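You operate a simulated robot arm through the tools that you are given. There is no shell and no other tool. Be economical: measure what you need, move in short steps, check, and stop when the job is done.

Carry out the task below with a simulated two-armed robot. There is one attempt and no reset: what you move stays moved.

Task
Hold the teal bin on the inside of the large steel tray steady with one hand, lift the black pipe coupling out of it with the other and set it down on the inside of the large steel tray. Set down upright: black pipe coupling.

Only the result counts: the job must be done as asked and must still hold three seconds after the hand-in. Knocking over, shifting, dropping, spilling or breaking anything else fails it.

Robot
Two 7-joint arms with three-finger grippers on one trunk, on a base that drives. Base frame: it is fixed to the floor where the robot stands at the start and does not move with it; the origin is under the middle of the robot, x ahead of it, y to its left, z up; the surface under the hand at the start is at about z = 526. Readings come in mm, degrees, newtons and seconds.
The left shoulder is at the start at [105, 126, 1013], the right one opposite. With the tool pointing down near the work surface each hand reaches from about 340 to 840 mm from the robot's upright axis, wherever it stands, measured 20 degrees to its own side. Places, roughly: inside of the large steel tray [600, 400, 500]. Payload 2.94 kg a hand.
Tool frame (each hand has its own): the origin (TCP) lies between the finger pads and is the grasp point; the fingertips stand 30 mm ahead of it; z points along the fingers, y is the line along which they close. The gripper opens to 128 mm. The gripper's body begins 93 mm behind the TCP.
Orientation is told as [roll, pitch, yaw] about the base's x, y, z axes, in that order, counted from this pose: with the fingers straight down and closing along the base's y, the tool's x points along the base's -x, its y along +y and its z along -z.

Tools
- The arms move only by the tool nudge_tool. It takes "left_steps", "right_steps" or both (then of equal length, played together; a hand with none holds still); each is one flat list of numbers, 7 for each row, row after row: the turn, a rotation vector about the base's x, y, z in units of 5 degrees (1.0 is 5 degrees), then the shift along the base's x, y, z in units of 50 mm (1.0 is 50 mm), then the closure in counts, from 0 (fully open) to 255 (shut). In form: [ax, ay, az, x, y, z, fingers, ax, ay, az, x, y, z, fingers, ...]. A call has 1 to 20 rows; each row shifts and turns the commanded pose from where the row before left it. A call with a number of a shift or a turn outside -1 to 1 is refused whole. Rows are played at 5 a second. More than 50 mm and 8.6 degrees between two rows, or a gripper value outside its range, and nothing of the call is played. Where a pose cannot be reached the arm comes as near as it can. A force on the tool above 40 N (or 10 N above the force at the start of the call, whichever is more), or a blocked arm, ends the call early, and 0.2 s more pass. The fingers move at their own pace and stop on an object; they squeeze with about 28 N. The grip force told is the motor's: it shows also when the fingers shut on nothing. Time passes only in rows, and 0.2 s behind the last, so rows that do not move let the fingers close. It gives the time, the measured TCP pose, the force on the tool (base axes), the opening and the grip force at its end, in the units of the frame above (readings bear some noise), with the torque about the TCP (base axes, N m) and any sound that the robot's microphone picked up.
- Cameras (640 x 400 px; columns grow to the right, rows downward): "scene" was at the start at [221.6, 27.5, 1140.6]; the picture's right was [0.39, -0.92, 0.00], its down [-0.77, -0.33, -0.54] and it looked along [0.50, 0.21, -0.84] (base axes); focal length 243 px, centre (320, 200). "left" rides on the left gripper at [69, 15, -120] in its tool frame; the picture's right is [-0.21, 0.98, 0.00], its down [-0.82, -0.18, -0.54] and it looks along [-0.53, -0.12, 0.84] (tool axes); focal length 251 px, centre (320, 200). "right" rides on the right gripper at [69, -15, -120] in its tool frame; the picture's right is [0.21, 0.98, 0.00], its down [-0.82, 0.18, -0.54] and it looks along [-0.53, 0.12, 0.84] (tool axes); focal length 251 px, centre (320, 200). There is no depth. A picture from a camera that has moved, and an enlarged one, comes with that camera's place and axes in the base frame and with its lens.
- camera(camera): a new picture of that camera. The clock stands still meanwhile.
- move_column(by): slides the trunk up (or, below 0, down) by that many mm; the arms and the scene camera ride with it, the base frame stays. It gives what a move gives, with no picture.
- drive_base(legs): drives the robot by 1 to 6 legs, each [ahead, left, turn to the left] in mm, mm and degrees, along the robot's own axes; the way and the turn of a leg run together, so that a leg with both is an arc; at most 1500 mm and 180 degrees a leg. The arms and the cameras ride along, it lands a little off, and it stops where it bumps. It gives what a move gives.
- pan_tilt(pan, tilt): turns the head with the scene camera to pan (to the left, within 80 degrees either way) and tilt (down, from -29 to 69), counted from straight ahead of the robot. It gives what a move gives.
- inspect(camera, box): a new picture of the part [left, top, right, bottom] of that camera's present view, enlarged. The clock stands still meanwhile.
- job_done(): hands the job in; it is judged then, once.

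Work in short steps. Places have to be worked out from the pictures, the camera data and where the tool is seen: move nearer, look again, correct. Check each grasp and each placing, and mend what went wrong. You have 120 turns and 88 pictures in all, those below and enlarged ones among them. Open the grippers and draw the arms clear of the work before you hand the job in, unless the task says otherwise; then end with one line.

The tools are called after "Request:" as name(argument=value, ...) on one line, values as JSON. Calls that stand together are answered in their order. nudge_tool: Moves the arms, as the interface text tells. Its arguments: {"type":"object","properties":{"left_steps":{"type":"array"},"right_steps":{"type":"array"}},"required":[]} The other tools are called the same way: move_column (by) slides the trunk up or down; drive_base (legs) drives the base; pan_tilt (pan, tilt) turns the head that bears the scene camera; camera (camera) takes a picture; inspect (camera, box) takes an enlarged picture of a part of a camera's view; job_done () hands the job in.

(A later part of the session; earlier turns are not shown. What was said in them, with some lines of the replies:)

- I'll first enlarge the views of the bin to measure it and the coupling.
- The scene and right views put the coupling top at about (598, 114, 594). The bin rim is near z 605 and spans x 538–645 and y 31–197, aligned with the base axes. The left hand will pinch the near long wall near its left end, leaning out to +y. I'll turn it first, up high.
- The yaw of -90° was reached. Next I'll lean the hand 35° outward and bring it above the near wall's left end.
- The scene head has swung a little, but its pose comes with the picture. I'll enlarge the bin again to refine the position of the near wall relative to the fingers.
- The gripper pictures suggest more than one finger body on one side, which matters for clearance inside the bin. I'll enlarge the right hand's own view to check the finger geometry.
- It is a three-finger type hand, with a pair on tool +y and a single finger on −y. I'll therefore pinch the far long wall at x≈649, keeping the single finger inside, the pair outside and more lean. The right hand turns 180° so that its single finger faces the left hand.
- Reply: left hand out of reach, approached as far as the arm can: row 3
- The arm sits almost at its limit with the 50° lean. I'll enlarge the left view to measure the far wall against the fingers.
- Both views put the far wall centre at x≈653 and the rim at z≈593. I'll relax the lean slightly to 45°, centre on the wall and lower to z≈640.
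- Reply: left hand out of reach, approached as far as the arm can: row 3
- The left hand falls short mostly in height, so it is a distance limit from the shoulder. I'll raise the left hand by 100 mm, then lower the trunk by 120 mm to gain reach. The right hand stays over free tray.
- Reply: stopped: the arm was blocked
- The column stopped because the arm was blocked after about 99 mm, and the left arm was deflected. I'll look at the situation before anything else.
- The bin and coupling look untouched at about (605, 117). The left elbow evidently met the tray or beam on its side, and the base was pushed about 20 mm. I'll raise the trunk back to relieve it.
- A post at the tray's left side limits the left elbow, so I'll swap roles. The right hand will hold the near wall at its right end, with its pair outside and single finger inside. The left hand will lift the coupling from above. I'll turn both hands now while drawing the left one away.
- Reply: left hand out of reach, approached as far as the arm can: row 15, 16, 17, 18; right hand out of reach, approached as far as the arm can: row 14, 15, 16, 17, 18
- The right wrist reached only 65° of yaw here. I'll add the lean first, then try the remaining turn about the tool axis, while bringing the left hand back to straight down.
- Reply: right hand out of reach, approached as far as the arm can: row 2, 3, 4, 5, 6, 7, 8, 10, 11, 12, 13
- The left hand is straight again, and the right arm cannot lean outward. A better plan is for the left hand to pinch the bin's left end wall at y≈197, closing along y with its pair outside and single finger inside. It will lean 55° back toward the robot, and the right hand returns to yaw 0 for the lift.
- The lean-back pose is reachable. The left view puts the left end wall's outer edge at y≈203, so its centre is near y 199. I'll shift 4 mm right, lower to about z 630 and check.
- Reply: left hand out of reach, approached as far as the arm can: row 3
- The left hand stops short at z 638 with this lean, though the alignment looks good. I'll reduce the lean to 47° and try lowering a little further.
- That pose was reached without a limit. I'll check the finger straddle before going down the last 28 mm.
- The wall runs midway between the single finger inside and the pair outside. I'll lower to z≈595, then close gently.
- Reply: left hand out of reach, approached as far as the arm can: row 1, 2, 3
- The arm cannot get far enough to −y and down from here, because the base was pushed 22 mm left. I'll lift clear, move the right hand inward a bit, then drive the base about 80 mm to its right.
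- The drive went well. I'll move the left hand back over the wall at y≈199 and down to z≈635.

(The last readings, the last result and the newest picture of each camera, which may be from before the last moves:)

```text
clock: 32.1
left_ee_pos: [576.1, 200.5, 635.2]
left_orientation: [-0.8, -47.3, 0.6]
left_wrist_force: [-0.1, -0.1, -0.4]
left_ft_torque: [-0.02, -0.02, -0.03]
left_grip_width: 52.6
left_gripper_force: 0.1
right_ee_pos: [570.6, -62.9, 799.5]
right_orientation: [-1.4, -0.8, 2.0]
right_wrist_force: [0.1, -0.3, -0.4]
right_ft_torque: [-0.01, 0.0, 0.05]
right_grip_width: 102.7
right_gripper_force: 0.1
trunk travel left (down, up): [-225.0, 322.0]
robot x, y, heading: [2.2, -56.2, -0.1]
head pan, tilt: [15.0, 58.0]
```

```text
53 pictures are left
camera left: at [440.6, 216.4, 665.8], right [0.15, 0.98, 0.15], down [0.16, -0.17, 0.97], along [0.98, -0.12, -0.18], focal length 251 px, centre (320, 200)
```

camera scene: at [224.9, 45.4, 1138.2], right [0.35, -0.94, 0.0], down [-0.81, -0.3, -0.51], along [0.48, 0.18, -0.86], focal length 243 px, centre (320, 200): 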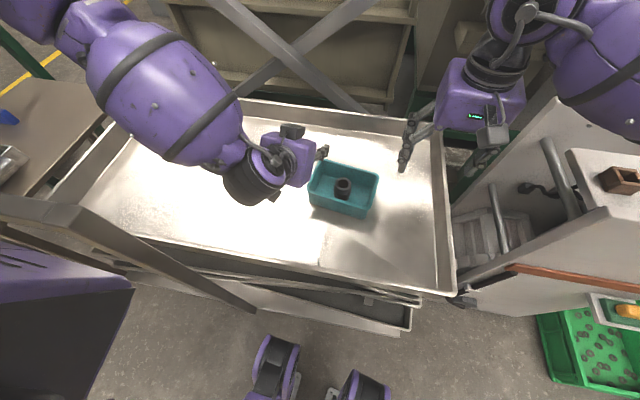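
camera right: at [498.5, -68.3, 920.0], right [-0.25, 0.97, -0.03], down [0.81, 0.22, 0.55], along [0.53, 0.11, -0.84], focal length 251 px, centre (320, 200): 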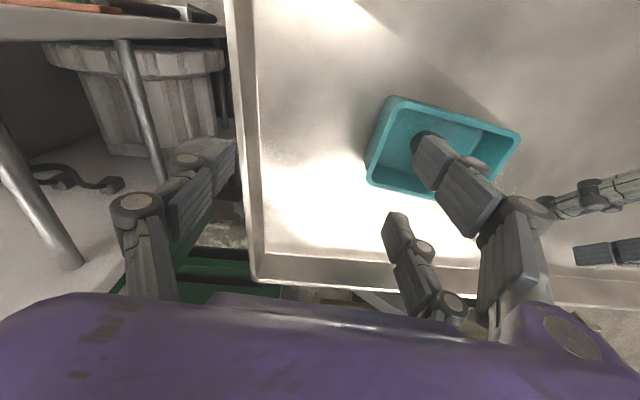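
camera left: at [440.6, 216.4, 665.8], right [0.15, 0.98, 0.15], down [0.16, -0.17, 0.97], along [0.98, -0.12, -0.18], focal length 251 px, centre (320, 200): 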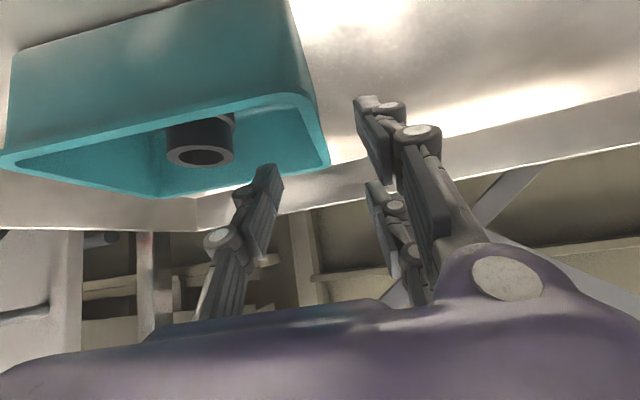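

The wall centre comes out at y≈201 and the TCP is at 200.5, so it is well centred. I'll descend to z≈596.

Request:
nudge_tool(left_steps=[0, 0, 0, 0, 0, -0.26, 150, 0, 0, 0, 0, 0, -0.26, 150, 0, 0, 0, 0, 0, -0.26, 150, 0, 0, 0, 0, 0, 0, 150])

Request:
camera(camera="left")

Request:
inspect(camera="right", box=[400, 80, 640, 280])

```text
clock: 33.1
left_ee_pos: [575.1, 200.1, 594.4]
left_orientation: [-0.8, -47.3, 0.6]
left_wrist_force: [0.0, 0.0, 0.4]
left_ft_torque: [0.01, 0.0, 0.0]
left_grip_width: 53.1
left_gripper_force: 0.0
right_ee_pos: [569.4, -62.7, 799.9]
right_orientation: [-1.4, -0.7, 1.9]
right_wrist_force: [-0.7, -0.3, -0.9]
right_ft_torque: [-0.02, 0.01, 0.01]
right_grip_width: 103.2
right_gripper_force: 0.1
trunk travel left (down, up): [-225.0, 322.0]
robot x, y, heading: [6.9, -53.8, 0.3]
head pan, tilt: [15.0, 58.0]
```

```text
52 pictures are left
camera left: at [439.8, 217.0, 626.1], right [0.15, 0.98, 0.15], down [0.16, -0.17, 0.97], along [0.98, -0.12, -0.18], focal length 251 px, centre (320, 200)
```

left: 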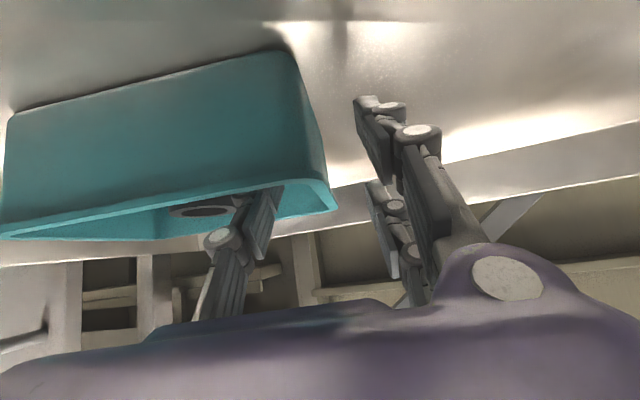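

```text
2.00 times, centred on (520, 180) of right
camera zoom: at [498.8, -76.2, 920.0], right [-0.25, 0.97, -0.03], down [0.81, 0.22, 0.55], along [0.54, 0.11, -0.84], focal length 503 px, centre (-80, 240)
```

zoom: 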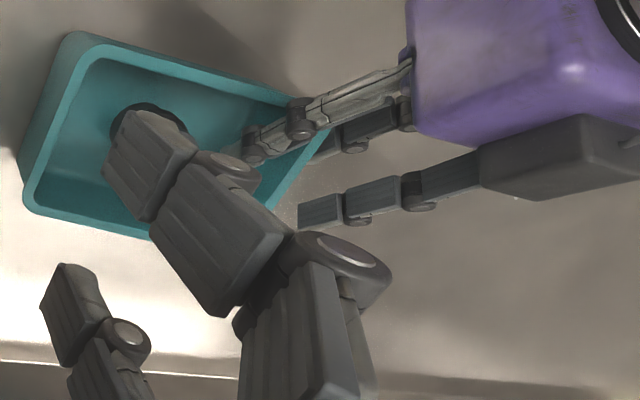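

The single finger is inside the bin and the pair outside, with no contact force. I'll close slowly to just short of the wall and read the forces.

Request:
nudge_tool(left_steps=[0, 0, 0, 0, 0, 0, 165, 0, 0, 0, 0, 0, 0, 180, 0, 0, 0, 0, 0, 0, 195, 0, 0, 0, 0, 0, 0, 205, 0, 0, 0, 0, 0, 0, 215, 0, 0, 0, 0, 0, 0, 222, 0, 0, 0, 0, 0, 0, 222])

Request:
camera(camera="left")

```text
clock: 34.7
left_ee_pos: [575.8, 201.2, 595.1]
left_orientation: [-0.9, -47.2, 0.6]
left_wrist_force: [-0.6, -0.1, 0.2]
left_ft_torque: [0.01, -0.01, 0.02]
left_grip_width: 16.5
left_gripper_force: 0.1
right_ee_pos: [569.6, -62.1, 799.4]
right_orientation: [-1.4, -0.9, 1.8]
right_wrist_force: [-0.1, 0.1, 0.1]
right_ft_torque: [0.02, 0.02, 0.01]
right_grip_width: 103.0
right_gripper_force: 0.0
trunk travel left (down, up): [-225.0, 322.0]
robot x, y, heading: [5.7, -54.8, -0.2]
head pan, tilt: [15.0, 58.0]
```

```text
50 pictures are left
camera left: at [439.8, 217.1, 626.1], right [0.15, 0.98, 0.15], down [0.16, -0.17, 0.97], along [0.98, -0.12, -0.18], focal length 251 px, centre (320, 200)
```

left: 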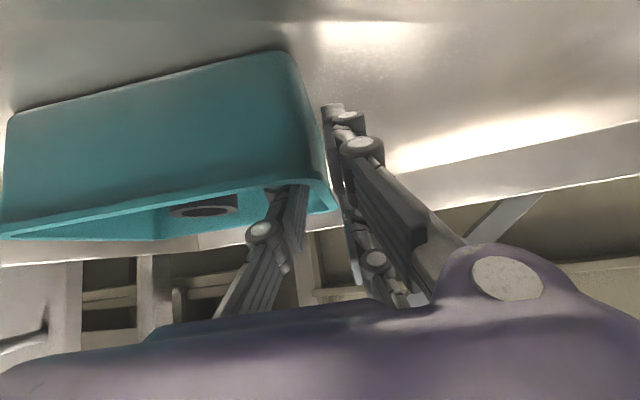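

The bin has not moved, and the wall sits between the fingers at 16.5 mm opening without contact. I'll close on it.

Request:
nudge_tool(left_steps=[0, 0, 0, 0, 0, 0, 228, 0, 0, 0, 0, 0, 0, 233, 0, 0, 0, 0, 0, 0, 238, 0, 0, 0, 0, 0, 0, 243, 0, 0, 0, 0, 0, 0, 249, 0, 0, 0, 0, 0, 0, 255, 0, 0, 0, 0, 0, 0, 255])

Request:
camera(camera="left")

```text
clock: 36.3
left_ee_pos: [575.0, 202.0, 594.8]
left_orientation: [-0.7, -47.2, 0.5]
left_wrist_force: [0.2, 0.1, -0.4]
left_ft_torque: [0.11, -0.03, 0.0]
left_grip_width: 6.0
left_gripper_force: 28.4
right_ee_pos: [569.5, -62.6, 799.8]
right_orientation: [-1.4, -0.9, 1.9]
right_wrist_force: [0.5, 0.5, -1.2]
right_ft_torque: [-0.02, -0.02, -0.01]
right_grip_width: 102.9
right_gripper_force: 0.0
trunk travel left (down, up): [-225.0, 322.0]
robot x, y, heading: [3.4, -56.1, 0.2]
head pan, tilt: [15.0, 58.0]
```

```text
49 pictures are left
camera left: at [439.9, 217.1, 626.1], right [0.15, 0.98, 0.15], down [0.16, -0.17, 0.97], along [0.98, -0.12, -0.18], focal length 251 px, centre (320, 200)
```

left: 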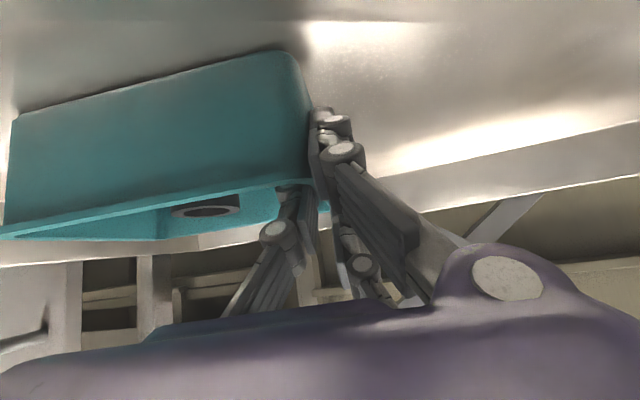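

The bin wall is gripped (6.0 mm, 28 N) and the bin is unmoved. Next I'll straighten the right hand and bring it above the coupling at a safe height.

Request:
nudge_tool(right_steps=[0.28, 0.16, -0.38, 0.1, 0.6, 0, 50, 0, 0, 0, 0.1, 0.6, 0, 50, 0, 0, 0, 0.1, 0.6, 0, 50, 0, 0, 0, 0.1, 0.6, 0, 50, 0, 0, 0, 0.1, 0.6, 0, 50, 0, 0, 0, 0.1, 0.5, -0.4, 90, 0, 0, 0, 0, 0, -0.4, 90, 0, 0, 0, 0, 0, 0, 90])

Request:
camera(camera="right")

Request:
camera(camera="scene")

```text
clock: 38.1
left_ee_pos: [576.3, 200.7, 594.8]
left_orientation: [-0.7, -47.2, 0.7]
left_wrist_force: [-0.3, 0.2, -0.7]
left_ft_torque: [0.15, 0.02, 0.0]
left_grip_width: 6.0
left_gripper_force: 28.2
right_ee_pos: [598.1, 112.5, 759.7]
right_orientation: [0.2, 0.0, 0.0]
right_wrist_force: [-1.0, 0.2, 0.2]
right_ft_torque: [-0.01, 0.01, 0.01]
right_grip_width: 82.8
right_gripper_force: 0.1
trunk travel left (down, up): [-225.0, 322.0]
robot x, y, heading: [4.4, -59.7, -0.1]
head pan, tilt: [15.0, 58.0]
```

```text
48 pictures are left
camera right: at [529.2, 98.5, 880.9], right [-0.21, 0.98, 0.0], down [0.82, 0.18, 0.54], along [0.53, 0.12, -0.84], focal length 251 px, centre (320, 200)
```

right: 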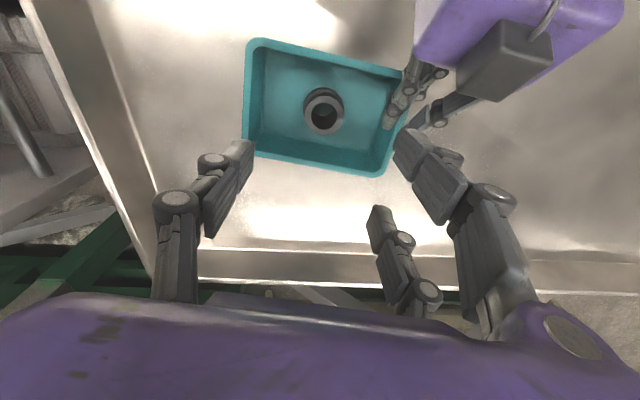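

```text
47 pictures are left
camera scene: at [228.3, -38.6, 1139.6], right [0.26, -0.97, 0.0], down [-0.82, -0.22, -0.53], along [0.51, 0.14, -0.85], focal length 243 px, centre (320, 200)
```

scene: 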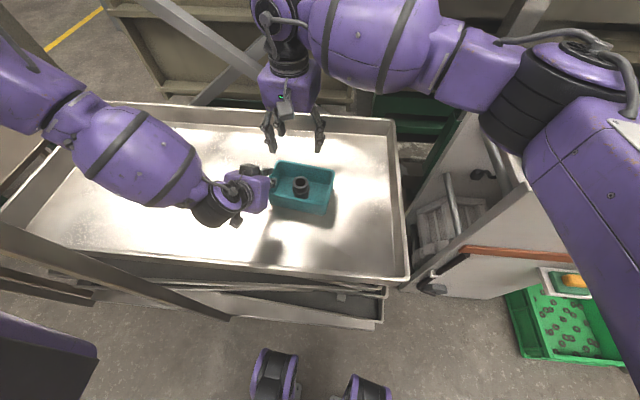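

The coupling is nearly below the right hand. I'll enlarge both views to pin down its centre.

Request:
inspect(camera="right", box=[230, 30, 440, 190])

Request:
inspect(camera="scene", box=[230, 130, 358, 230])

```text
2.50 times, centred on (335, 110) of right
camera zoom: at [529.2, 98.5, 880.9], right [-0.21, 0.98, 0.0], down [0.82, 0.18, 0.54], along [0.53, 0.12, -0.84], focal length 629 px, centre (282, 425)
```

zoom: 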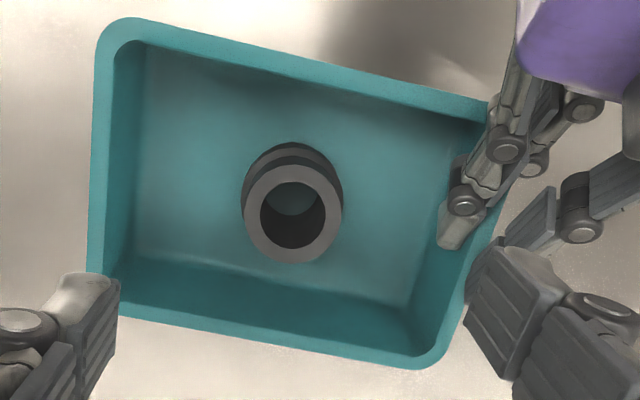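

```text
4.00 times, centred on (294, 180) of scene
camera zoom: at [228.3, -38.6, 1139.6], right [0.26, -0.97, 0.0], down [-0.82, -0.22, -0.53], along [0.51, 0.14, -0.85], focal length 974 px, centre (424, 280)
```

zoom: 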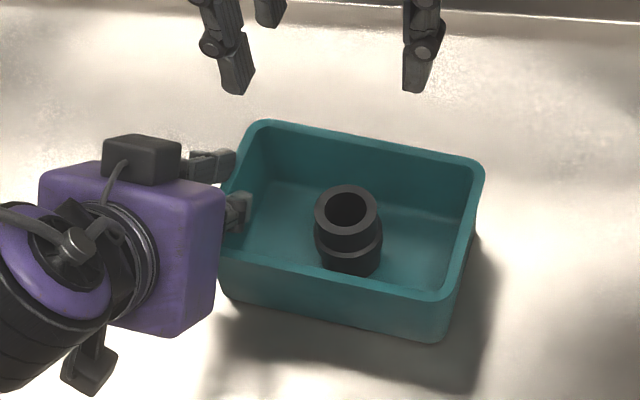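

The coupling centre is at about (599.5, 119). I'll shift over it, set the opening to about 64 mm, lower to z≈670 and check clearance to the left hand.

Request:
nudge_tool(right_steps=[0, 0, 0, 0.03, 0.12, -0.4, 127, 0, 0, 0, 0, 0, -0.5, 127, 0, 0, 0, 0, 0, -0.5, 127, 0, 0, 0, 0, 0, -0.4, 127, 0, 0, 0, 0, 0, 0, 127])

Request:
camera(camera="right")

Request:
inspect(camera="scene", box=[200, 70, 360, 230])

Request:
camera(camera="left")

```text
clock: 39.3
left_ee_pos: [575.4, 201.3, 594.7]
left_orientation: [-0.8, -47.2, 0.5]
left_wrist_force: [0.1, 0.0, -0.4]
left_ft_torque: [0.08, -0.03, 0.04]
left_grip_width: 5.9
left_gripper_force: 27.9
right_ee_pos: [602.0, 117.3, 669.2]
right_orientation: [0.1, 0.0, 0.0]
right_wrist_force: [-0.5, -0.4, 1.0]
right_ft_torque: [-0.02, 0.02, 0.02]
right_grip_width: 64.0
right_gripper_force: 0.0
trunk travel left (down, up): [-225.0, 322.0]
robot x, y, heading: [10.5, -58.8, -0.2]
head pan, tilt: [15.0, 58.0]
```

```text
44 pictures are left
camera right: at [532.6, 104.1, 790.1], right [-0.21, 0.98, 0.0], down [0.82, 0.18, 0.54], along [0.53, 0.12, -0.84], focal length 251 px, centre (320, 200)
```

right: 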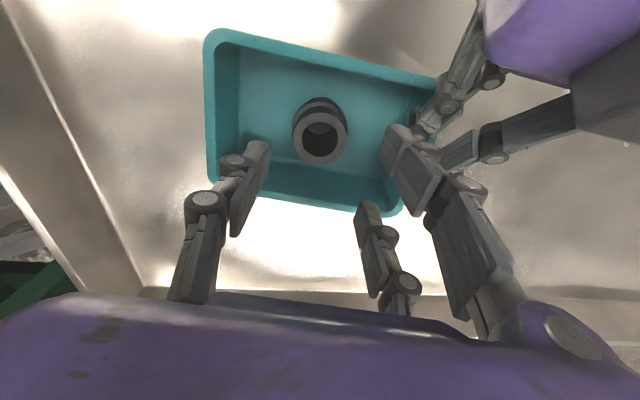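

```text
2.50 times, centred on (280, 150) of scene
camera zoom: at [228.3, -38.6, 1139.6], right [0.26, -0.97, 0.0], down [-0.82, -0.22, -0.53], along [0.51, 0.14, -0.85], focal length 609 px, centre (420, 325)
```

zoom: 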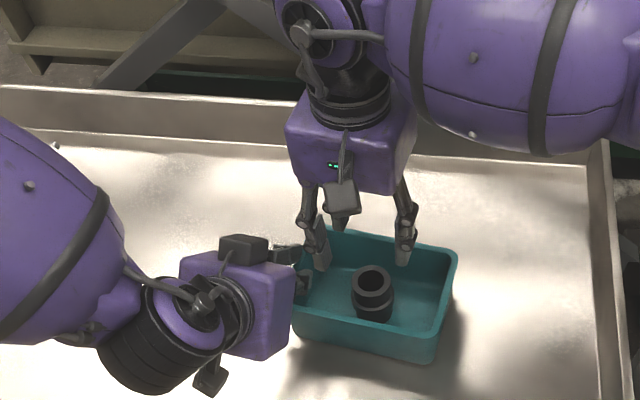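

```text
42 pictures are left
camera left: at [439.9, 217.0, 626.1], right [0.15, 0.98, 0.15], down [0.16, -0.17, 0.97], along [0.98, -0.12, -0.18], focal length 251 px, centre (320, 200)
```

left: 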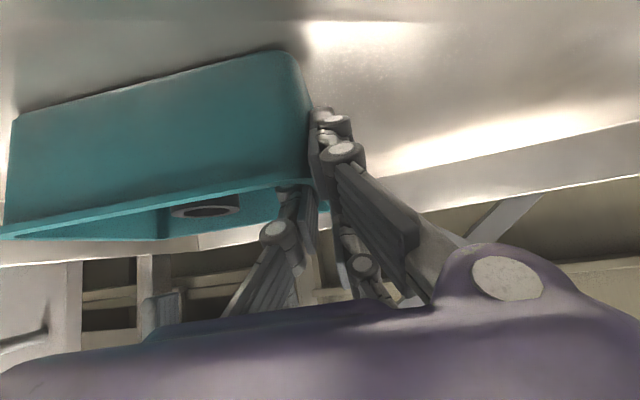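

The coupling is at (600.4, 119.7), and the hands are well clear of each other since the bodies are narrower than feared. I'll correct by (-1.5, +2) and descend toward z≈588, stopping on any contact.

Request:
nudge_tool(right_steps=[0, 0, 0, -0.03, 0.04, -0.3, 127, 0, 0, 0, 0, 0, -0.4, 127, 0, 0, 0, 0, 0, 0, 127])

Request:
camera(camera="right")

```text
clock: 40.1
left_ee_pos: [574.6, 201.7, 595.1]
left_orientation: [-0.8, -47.2, 0.7]
left_wrist_force: [0.5, 0.8, 0.6]
left_ft_torque: [0.15, -0.01, 0.03]
left_grip_width: 6.1
left_gripper_force: 27.4
right_ee_pos: [601.1, 119.8, 634.2]
right_orientation: [0.1, 0.0, 0.0]
right_wrist_force: [0.1, -0.4, 0.5]
right_ft_torque: [0.0, -0.07, -0.03]
right_grip_width: 64.3
right_gripper_force: 0.0
trunk travel left (down, up): [-225.0, 322.0]
robot x, y, heading: [4.4, -58.4, 0.1]
head pan, tilt: [15.0, 58.0]
```

```text
41 pictures are left
camera right: at [531.3, 106.2, 755.1], right [-0.21, 0.98, 0.0], down [0.82, 0.18, 0.54], along [0.53, 0.12, -0.84], focal length 251 px, centre (320, 200)
```

right: 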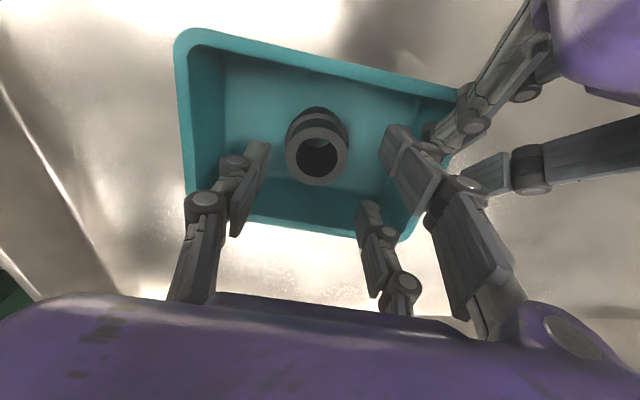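

Everything is clear and the coupling is centred. I'll go down the remaining 48 mm.

Request:
nudge_tool(right_steps=[0, 0, 0, -0.02, 0, -0.32, 127, 0, 0, 0, 0, 0, -0.32, 127, 0, 0, 0, 0, 0, -0.32, 127, 0, 0, 0, 0, 0, 0, 127])

Request:
camera(camera="right")

Request:
inspect(camera="scene", box=[200, 90, 360, 230])

```text
clock: 41.1
left_ee_pos: [576.2, 201.5, 594.1]
left_orientation: [-0.8, -47.2, 0.6]
left_wrist_force: [-0.8, 0.6, 0.5]
left_ft_torque: [0.13, 0.02, 0.01]
left_grip_width: 6.2
left_gripper_force: 28.0
right_ee_pos: [599.0, 119.0, 586.6]
right_orientation: [0.1, 0.0, 0.0]
right_wrist_force: [-0.2, 0.4, -0.4]
right_ft_torque: [0.03, -0.01, -0.02]
right_grip_width: 64.0
right_gripper_force: 0.1
trunk travel left (down, up): [-225.0, 322.0]
robot x, y, heading: [3.4, -54.3, 0.3]
head pan, tilt: [15.0, 58.0]
```

```text
40 pictures are left
camera right: at [529.6, 105.5, 707.4], right [-0.21, 0.98, 0.0], down [0.82, 0.18, 0.54], along [0.53, 0.12, -0.84], focal length 251 px, centre (320, 200)
```

right: 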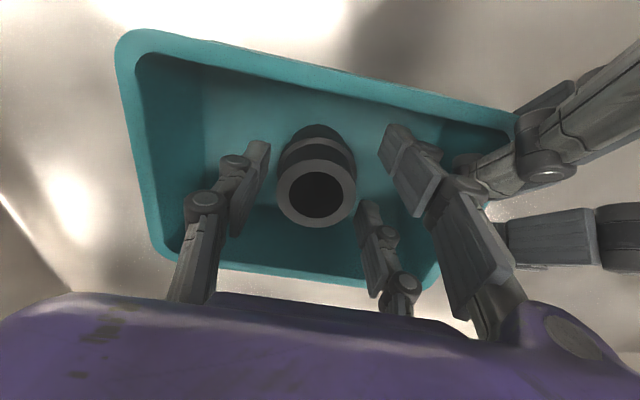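

```text
2.86 times, centred on (280, 160) of scene
camera zoom: at [228.3, -38.6, 1139.6], right [0.26, -0.97, 0.0], down [-0.82, -0.22, -0.53], along [0.51, 0.14, -0.85], focal length 696 px, centre (434, 314)
```

zoom: 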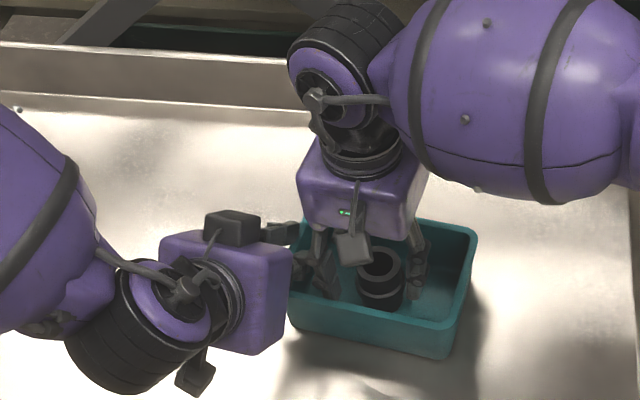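

The coupling sits centred between the fingers and nothing is touching. I'll close slowly on it.

Request:
nudge_tool(right_steps=[0, 0, 0, 0, 0, 0, 140, 0, 0, 0, 0, 0, 0, 150, 0, 0, 0, 0, 0, 0, 158, 0, 0, 0, 0, 0, 0, 166, 0, 0, 0, 0, 0, 0, 174, 0, 0, 0, 0, 0, 0, 182, 0, 0, 0, 0, 0, 0, 200, 0, 0, 0, 0, 0, 0, 255, 0, 0, 0, 0, 0, 0, 255])

Request:
camera(camera="right")

```text
clock: 43.1
left_ee_pos: [575.4, 200.4, 594.9]
left_orientation: [-0.8, -47.2, 0.5]
left_wrist_force: [0.4, 0.1, -0.4]
left_ft_torque: [0.15, -0.01, -0.01]
left_grip_width: 5.9
left_gripper_force: 27.6
right_ee_pos: [599.1, 118.5, 586.7]
right_orientation: [0.1, 0.0, -0.1]
right_wrist_force: [0.0, -0.7, 1.0]
right_ft_torque: [-0.02, 0.0, -0.02]
right_grip_width: 38.3
right_gripper_force: 28.6
trunk travel left (down, up): [-225.0, 322.0]
robot x, y, heading: [8.8, -54.6, 0.1]
head pan, tilt: [15.0, 58.0]
```

```text
38 pictures are left
camera right: at [529.7, 105.4, 707.7], right [-0.21, 0.98, 0.0], down [0.82, 0.18, 0.54], along [0.53, 0.12, -0.84], focal length 251 px, centre (320, 200)
```

right: 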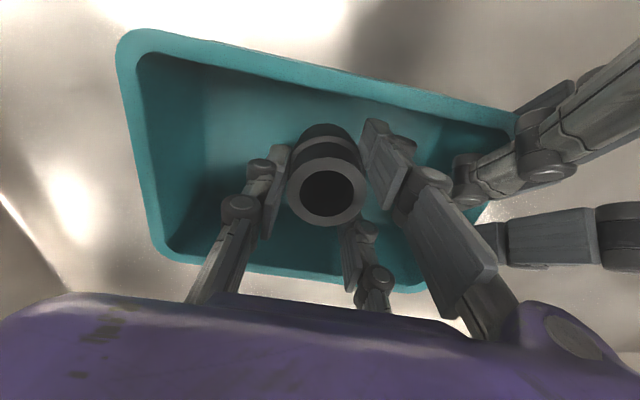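

The coupling is gripped (38.3 mm, 28.6 N). I'll lift straight up, slowly at first.

Request:
nudge_tool(right_steps=[0, 0, 0, 0, 0, 0.1, 255, 0, 0, 0, 0, 0, 0.15, 255, 0, 0, 0, 0, 0, 0.25, 255, 0, 0, 0, 0, 0, 0.3, 255, 0, 0, 0, 0, 0, 0.4, 255, 0, 0, 0, 0, 0, 0.4, 255, 0, 0, 0, 0, 0, 0.4, 255, 0, 0, 0, 0, 0, 0.2, 255, 0, 0, 0, 0, 0, 0, 255])

Request:
camera(camera="right")

Request:
camera(camera="scene")

```text
clock: 45.1
left_ee_pos: [575.3, 201.5, 595.6]
left_orientation: [-0.8, -47.2, 0.5]
left_wrist_force: [-0.6, 0.2, -0.3]
left_ft_torque: [0.12, 0.04, 0.0]
left_grip_width: 6.1
left_gripper_force: 27.9
right_ee_pos: [599.0, 120.4, 696.1]
right_orientation: [0.0, 0.0, 0.0]
right_wrist_force: [-0.3, -0.6, -0.5]
right_ft_torque: [0.0, 0.03, 0.0]
right_grip_width: 38.4
right_gripper_force: 28.1
trunk travel left (down, up): [-225.0, 322.0]
robot x, y, heading: [4.5, -58.8, 0.0]
head pan, tilt: [15.0, 58.0]
```

```text
37 pictures are left
camera right: at [528.3, 106.4, 817.7], right [-0.21, 0.98, 0.0], down [0.82, 0.18, 0.54], along [0.53, 0.12, -0.84], focal length 251 px, centre (320, 200)
```

right: 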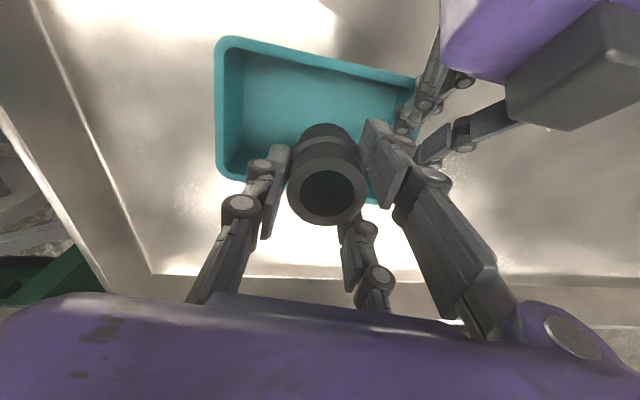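

```text
36 pictures are left
camera scene: at [228.3, -38.6, 1139.6], right [0.26, -0.97, 0.0], down [-0.82, -0.22, -0.53], along [0.51, 0.14, -0.85], focal length 243 px, centre (320, 200)
```

scene: 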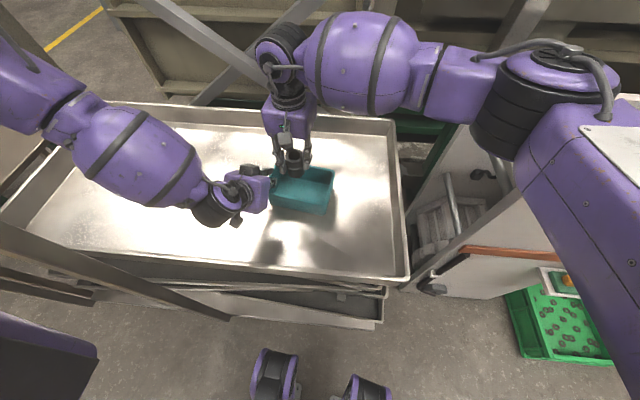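

The coupling is out, upright, and the bin has stayed put. I'll carry it to the free tray area at about (600, -45) and lower to just above the floor.

Request:
nudge_tool(right_steps=[0, 0, 0, 0, -0.5, 0, 255, 0, 0, 0, 0, -0.7, 0, 255, 0, 0, 0, 0, -0.7, 0, 255, 0, 0, 0, 0, -0.7, 0, 255, 0, 0, 0, 0, -0.5, 0, 255, 0, 0, 0, 0, -0.2, 0, 255, 0, 0, 0, 0, 0, -0.5, 255, 0, 0, 0, 0, 0, -0.6, 255, 0, 0, 0, 0, 0, -0.5, 255, 0, 0, 0, 0, 0, -0.3, 255, 0, 0, 0, 0, 0, -0.1, 255, 0, 0, 0, 0, 0, 0, 255])

Request:
camera(camera="right")

Request:
inspect(camera="scene", box=[260, 120, 420, 240])

```text
clock: 47.7
left_ee_pos: [576.1, 202.3, 595.0]
left_orientation: [-0.8, -47.2, 0.6]
left_wrist_force: [0.4, 0.2, -0.6]
left_ft_torque: [0.1, -0.03, -0.03]
left_grip_width: 5.9
left_gripper_force: 28.2
right_ee_pos: [598.6, -45.2, 596.9]
right_orientation: [0.0, 0.0, 0.0]
right_wrist_force: [-0.9, -0.4, -0.7]
right_ft_torque: [-0.01, 0.02, 0.01]
right_grip_width: 38.5
right_gripper_force: 27.6
trunk travel left (down, up): [-225.0, 322.0]
robot x, y, heading: [5.3, -56.7, 0.0]
head pan, tilt: [15.0, 58.0]
```

```text
35 pictures are left
camera right: at [529.0, -59.3, 717.5], right [-0.21, 0.98, 0.0], down [0.82, 0.18, 0.54], along [0.53, 0.12, -0.84], focal length 251 px, centre (320, 200)
```

right: 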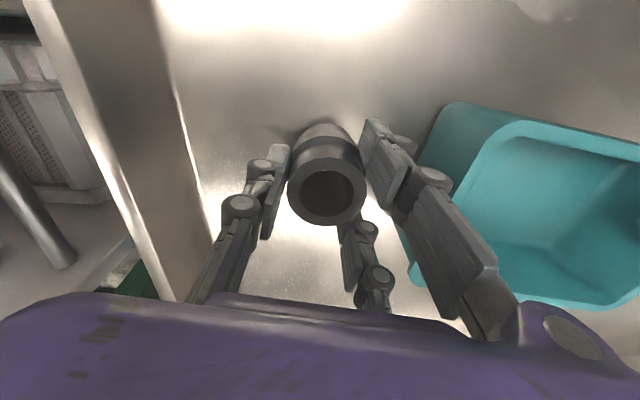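

```text
3.33 times, centred on (340, 180) of scene
camera zoom: at [228.3, -38.7, 1139.6], right [0.26, -0.97, 0.0], down [-0.82, -0.22, -0.53], along [0.51, 0.14, -0.85], focal length 812 px, centre (253, 267)
```

zoom: 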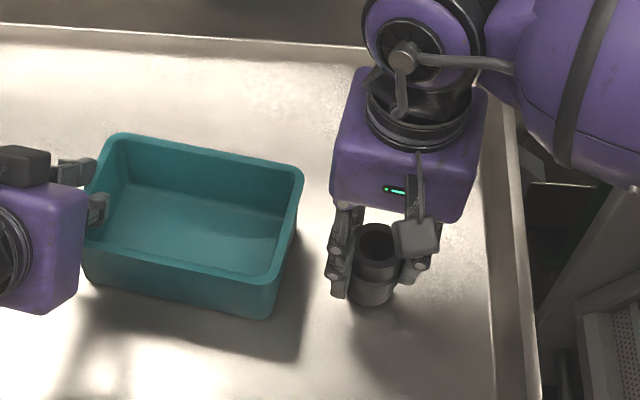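

The coupling is upright over free tray, clear of the bin and the tray wall. I'll lower in small steps and watch the vertical force.

Request:
nudge_tool(right_steps=[0, 0, 0, 0, 0, -0.06, 255, 0, 0, 0, 0, 0, -0.06, 255, 0, 0, 0, 0, 0, -0.04, 255, 0, 0, 0, 0, 0, -0.04, 255, 0, 0, 0, 0, 0, -0.02, 255, 0, 0, 0, 0, 0, -0.02, 255, 0, 0, 0, 0, 0, 0, 255])

```text
clock: 49.3
left_ee_pos: [574.7, 200.8, 595.2]
left_orientation: [-0.8, -47.2, 0.6]
left_wrist_force: [0.1, -0.2, -0.4]
left_ft_torque: [0.08, 0.0, 0.02]
left_grip_width: 5.8
left_gripper_force: 27.4
right_ee_pos: [599.2, -44.4, 584.7]
right_orientation: [0.1, -0.1, 0.1]
right_wrist_force: [-0.2, -0.2, -0.6]
right_ft_torque: [0.01, -0.01, -0.05]
right_grip_width: 38.5
right_gripper_force: 27.8
trunk travel left (down, up): [-225.0, 322.0]
robot x, y, heading: [3.3, -58.1, -0.2]
head pan, tilt: [15.0, 58.0]
```

No contact yet at z 584.7, so I'll continue in 1 mm steps.

Request:
nudge_tool(right_steps=[0, 0, 0, 0, 0, -0.02, 255, 0, 0, 0, 0, 0, -0.02, 255, 0, 0, 0, 0, 0, -0.02, 255, 0, 0, 0, 0, 0, 0, 255])

```text
clock: 50.3
left_ee_pos: [574.9, 200.4, 594.1]
left_orientation: [-0.8, -47.2, 0.6]
left_wrist_force: [0.1, 0.1, 0.3]
left_ft_torque: [0.07, 0.07, -0.01]
left_grip_width: 6.0
left_gripper_force: 27.4
right_ee_pos: [598.5, -44.9, 582.5]
right_orientation: [0.2, -0.1, 0.0]
right_wrist_force: [0.3, -0.6, 9.0]
right_ft_torque: [-0.12, 0.05, -0.04]
right_grip_width: 38.3
right_gripper_force: 28.3
trunk travel left (down, up): [-225.0, 322.0]
robot x, y, heading: [3.7, -54.9, 0.0]
head pan, tilt: [15.0, 58.0]
```

Contact shows 9 N upward, so the coupling stands on the tray. I'll open gently.

Request:
nudge_tool(right_steps=[0, 0, 0, 0, 0, 0, 185, 0, 0, 0, 0, 0, 0, 178, 0, 0, 0, 0, 0, 0, 172, 0, 0, 0, 0, 0, 0, 166, 0, 0, 0, 0, 0, 0, 158, 0, 0, 0, 0, 0, 0, 148, 0, 0, 0, 0, 0, 0, 138, 0, 0, 0, 0, 0, 0, 127, 0, 0, 0, 0, 0, 0, 127])

Request:
camera(camera="right")

```text
clock: 52.3
left_ee_pos: [575.5, 200.1, 595.3]
left_orientation: [-0.8, -47.2, 0.5]
left_wrist_force: [0.1, 0.1, -0.8]
left_ft_torque: [0.09, 0.02, -0.01]
left_grip_width: 5.9
left_gripper_force: 27.8
right_ee_pos: [598.7, -44.2, 581.4]
right_orientation: [0.1, 0.0, 0.1]
right_wrist_force: [0.3, -0.1, 0.8]
right_ft_torque: [-0.01, -0.02, -0.05]
right_grip_width: 64.4
right_gripper_force: 0.1
trunk travel left (down, up): [-225.0, 322.0]
robot x, y, heading: [4.4, -57.8, -0.0]
head pan, tilt: [15.0, 58.0]
```

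```text
33 pictures are left
camera right: at [529.3, -58.7, 702.6], right [-0.21, 0.98, 0.0], down [0.82, 0.18, 0.54], along [0.53, 0.12, -0.84], focal length 251 px, centre (320, 200)
```

right: 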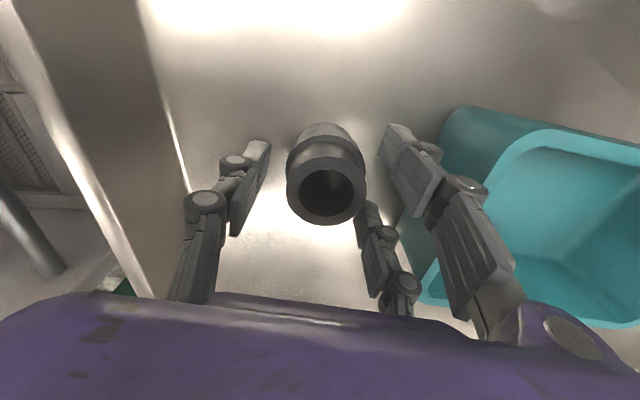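

The coupling is released and standing. I'll raise the right hand straight up and then slowly open the left hand.

Request:
nudge_tool(right_steps=[0, 0, 0, 0, 0, 0.2, 127, 0, 0, 0, 0, 0, 0.5, 127, 0, 0, 0, 0, 0, 0.8, 127, 0, 0, 0, 0, 0, 0.8, 127, 0, 0, 0, 0, 0, 0.8, 127, 0, 0, 0, 0, 0, 0.5, 127, 0, 0, 0, 0, 0, 0, 127])

Request:
nudge_tool(left_steps=[0, 0, 0, 0, 0, 0, 240, 0, 0, 0, 0, 0, 0, 232, 0, 0, 0, 0, 0, 0, 224, 0, 0, 0, 0, 0, 0, 210, 0, 0, 0, 0, 0, 0, 190, 0, 0, 0, 0, 0, 0, 170, 0, 0, 0, 0, 0, 0, 150, 0, 0, 0, 0, 0, 0, 150])

Request:
camera(camera="left")

```text
clock: 53.9
left_ee_pos: [575.9, 201.2, 593.7]
left_orientation: [-0.8, -47.3, 0.7]
left_wrist_force: [-0.1, 1.1, 0.1]
left_ft_torque: [0.13, 0.01, 0.01]
left_grip_width: 6.1
left_gripper_force: 27.8
right_ee_pos: [597.9, -45.1, 762.9]
right_orientation: [0.1, 0.0, 0.0]
right_wrist_force: [-0.3, -1.1, 0.8]
right_ft_torque: [0.0, -0.01, -0.01]
right_grip_width: 64.3
right_gripper_force: 0.0
trunk travel left (down, up): [-225.0, 322.0]
robot x, y, heading: [7.4, -55.0, -0.1]
head pan, tilt: [15.0, 58.0]
```

```text
clock: 55.7
left_ee_pos: [575.8, 200.9, 595.5]
left_orientation: [-0.8, -47.2, 0.6]
left_wrist_force: [-0.3, 0.5, -0.5]
left_ft_torque: [-0.02, -0.01, 0.03]
left_grip_width: 52.7
left_gripper_force: 0.1
right_ee_pos: [598.8, -45.1, 761.8]
right_orientation: [0.2, 0.0, 0.1]
right_wrist_force: [0.4, 0.1, -0.3]
right_ft_torque: [0.01, -0.03, 0.02]
right_grip_width: 64.1
right_gripper_force: 0.1
trunk travel left (down, up): [-225.0, 322.0]
robot x, y, heading: [3.4, -58.1, 0.1]
head pan, tilt: [15.0, 58.0]
```

```text
32 pictures are left
camera left: at [439.8, 217.0, 626.1], right [0.15, 0.98, 0.15], down [0.16, -0.17, 0.97], along [0.98, -0.12, -0.18], focal length 251 px, centre (320, 200)
```

left: 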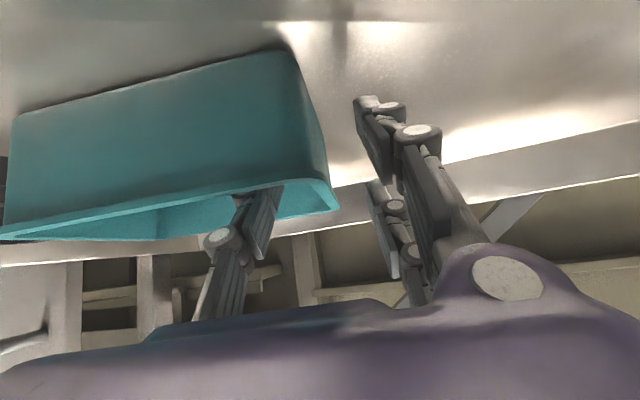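

The bin is in the same place as before the grip. I'll lift the left hand straight up and then outward, and open both grippers well away from the work.

Request:
nudge_tool(left_steps=[0, 0, 0, 0, 0, 0.3, 150, 0, 0, 0, 0, 0, 0.6, 150, 0, 0, 0, 0, 0, 0.8, 150, 0, 0, 0, 0, 0, 0.8, 150, 0, 0, 0, 0, 0, 0.6, 150, 0, 0, 0, -0.2, 0.5, 0.2, 80, 0, 0, 0, -0.2, 0.5, 0.2, 0, 0, 0, 0, 0, 0, 0, 0], right_steps=[0, 0, 0, 0, 0, 0.4, 127, 0, 0, 0, 0, 0, 0.4, 80, 0, 0, 0, 0, 0, 0, 0, 0, 0, 0, 0, 0, 0, 0, 0, 0, 0, 0, 0, 0, 0, 0, 0, 0, 0, 0, 0, 0, 0, 0, 0, 0, 0, 0, 0, 0, 0, 0, 0, 0, 0, 0])

Request:
camera(camera="scene")

Request:
camera(camera="right")

```text
clock: 57.5
left_ee_pos: [554.1, 249.6, 768.4]
left_orientation: [-0.8, -47.1, 0.5]
left_wrist_force: [0.0, -0.1, -0.2]
left_ft_torque: [0.04, 0.02, -0.02]
left_grip_width: 127.8
left_gripper_force: 0.1
right_ee_pos: [598.3, -44.5, 800.6]
right_orientation: [0.1, 0.0, 0.0]
right_wrist_force: [-0.7, 0.4, -0.2]
right_ft_torque: [0.03, -0.03, -0.01]
right_grip_width: 128.1
right_gripper_force: 0.0
trunk travel left (down, up): [-225.0, 322.0]
robot x, y, heading: [-0.4, -57.7, -0.0]
head pan, tilt: [15.0, 58.0]
```

```text
31 pictures are left
camera scene: at [222.5, -9.4, 1149.4], right [0.62, -0.79, 0.0], down [-0.6, -0.48, -0.64], along [0.5, 0.4, -0.77], focal length 243 px, centre (320, 200)
```

scene: 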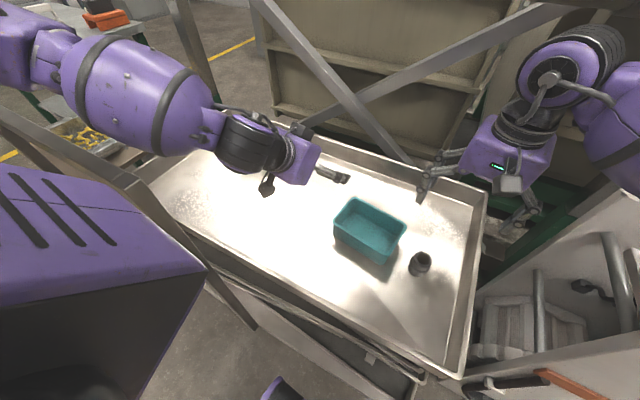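

```text
30 pictures are left
camera right: at [529.3, -59.8, 921.6], right [-0.21, 0.98, 0.0], down [0.82, 0.18, 0.54], along [0.53, 0.12, -0.84], focal length 251 px, centre (320, 200)
```

right: 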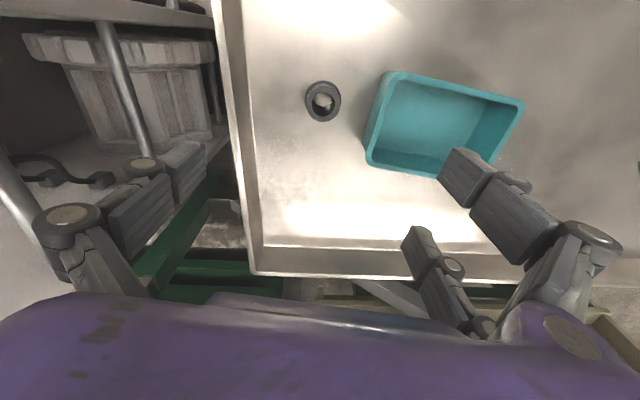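

The coupling stands upright on the tray floor, the bin is in its place, and both grippers are open and clear. I'm handing in.

Request:
job_done()

```text
The job is handed in.
```

The left hand held the teal bin by its end wall while the right hand lifted the black pipe coupling out; the coupling now stands upright on the inside of the large steel tray, the bin looks to be where it started, and both open hands are clear (early on, lowering the trunk bumped the left arm, probably on the tray post, and pushed the robot base about 20 mm, but I saw nothing else move).
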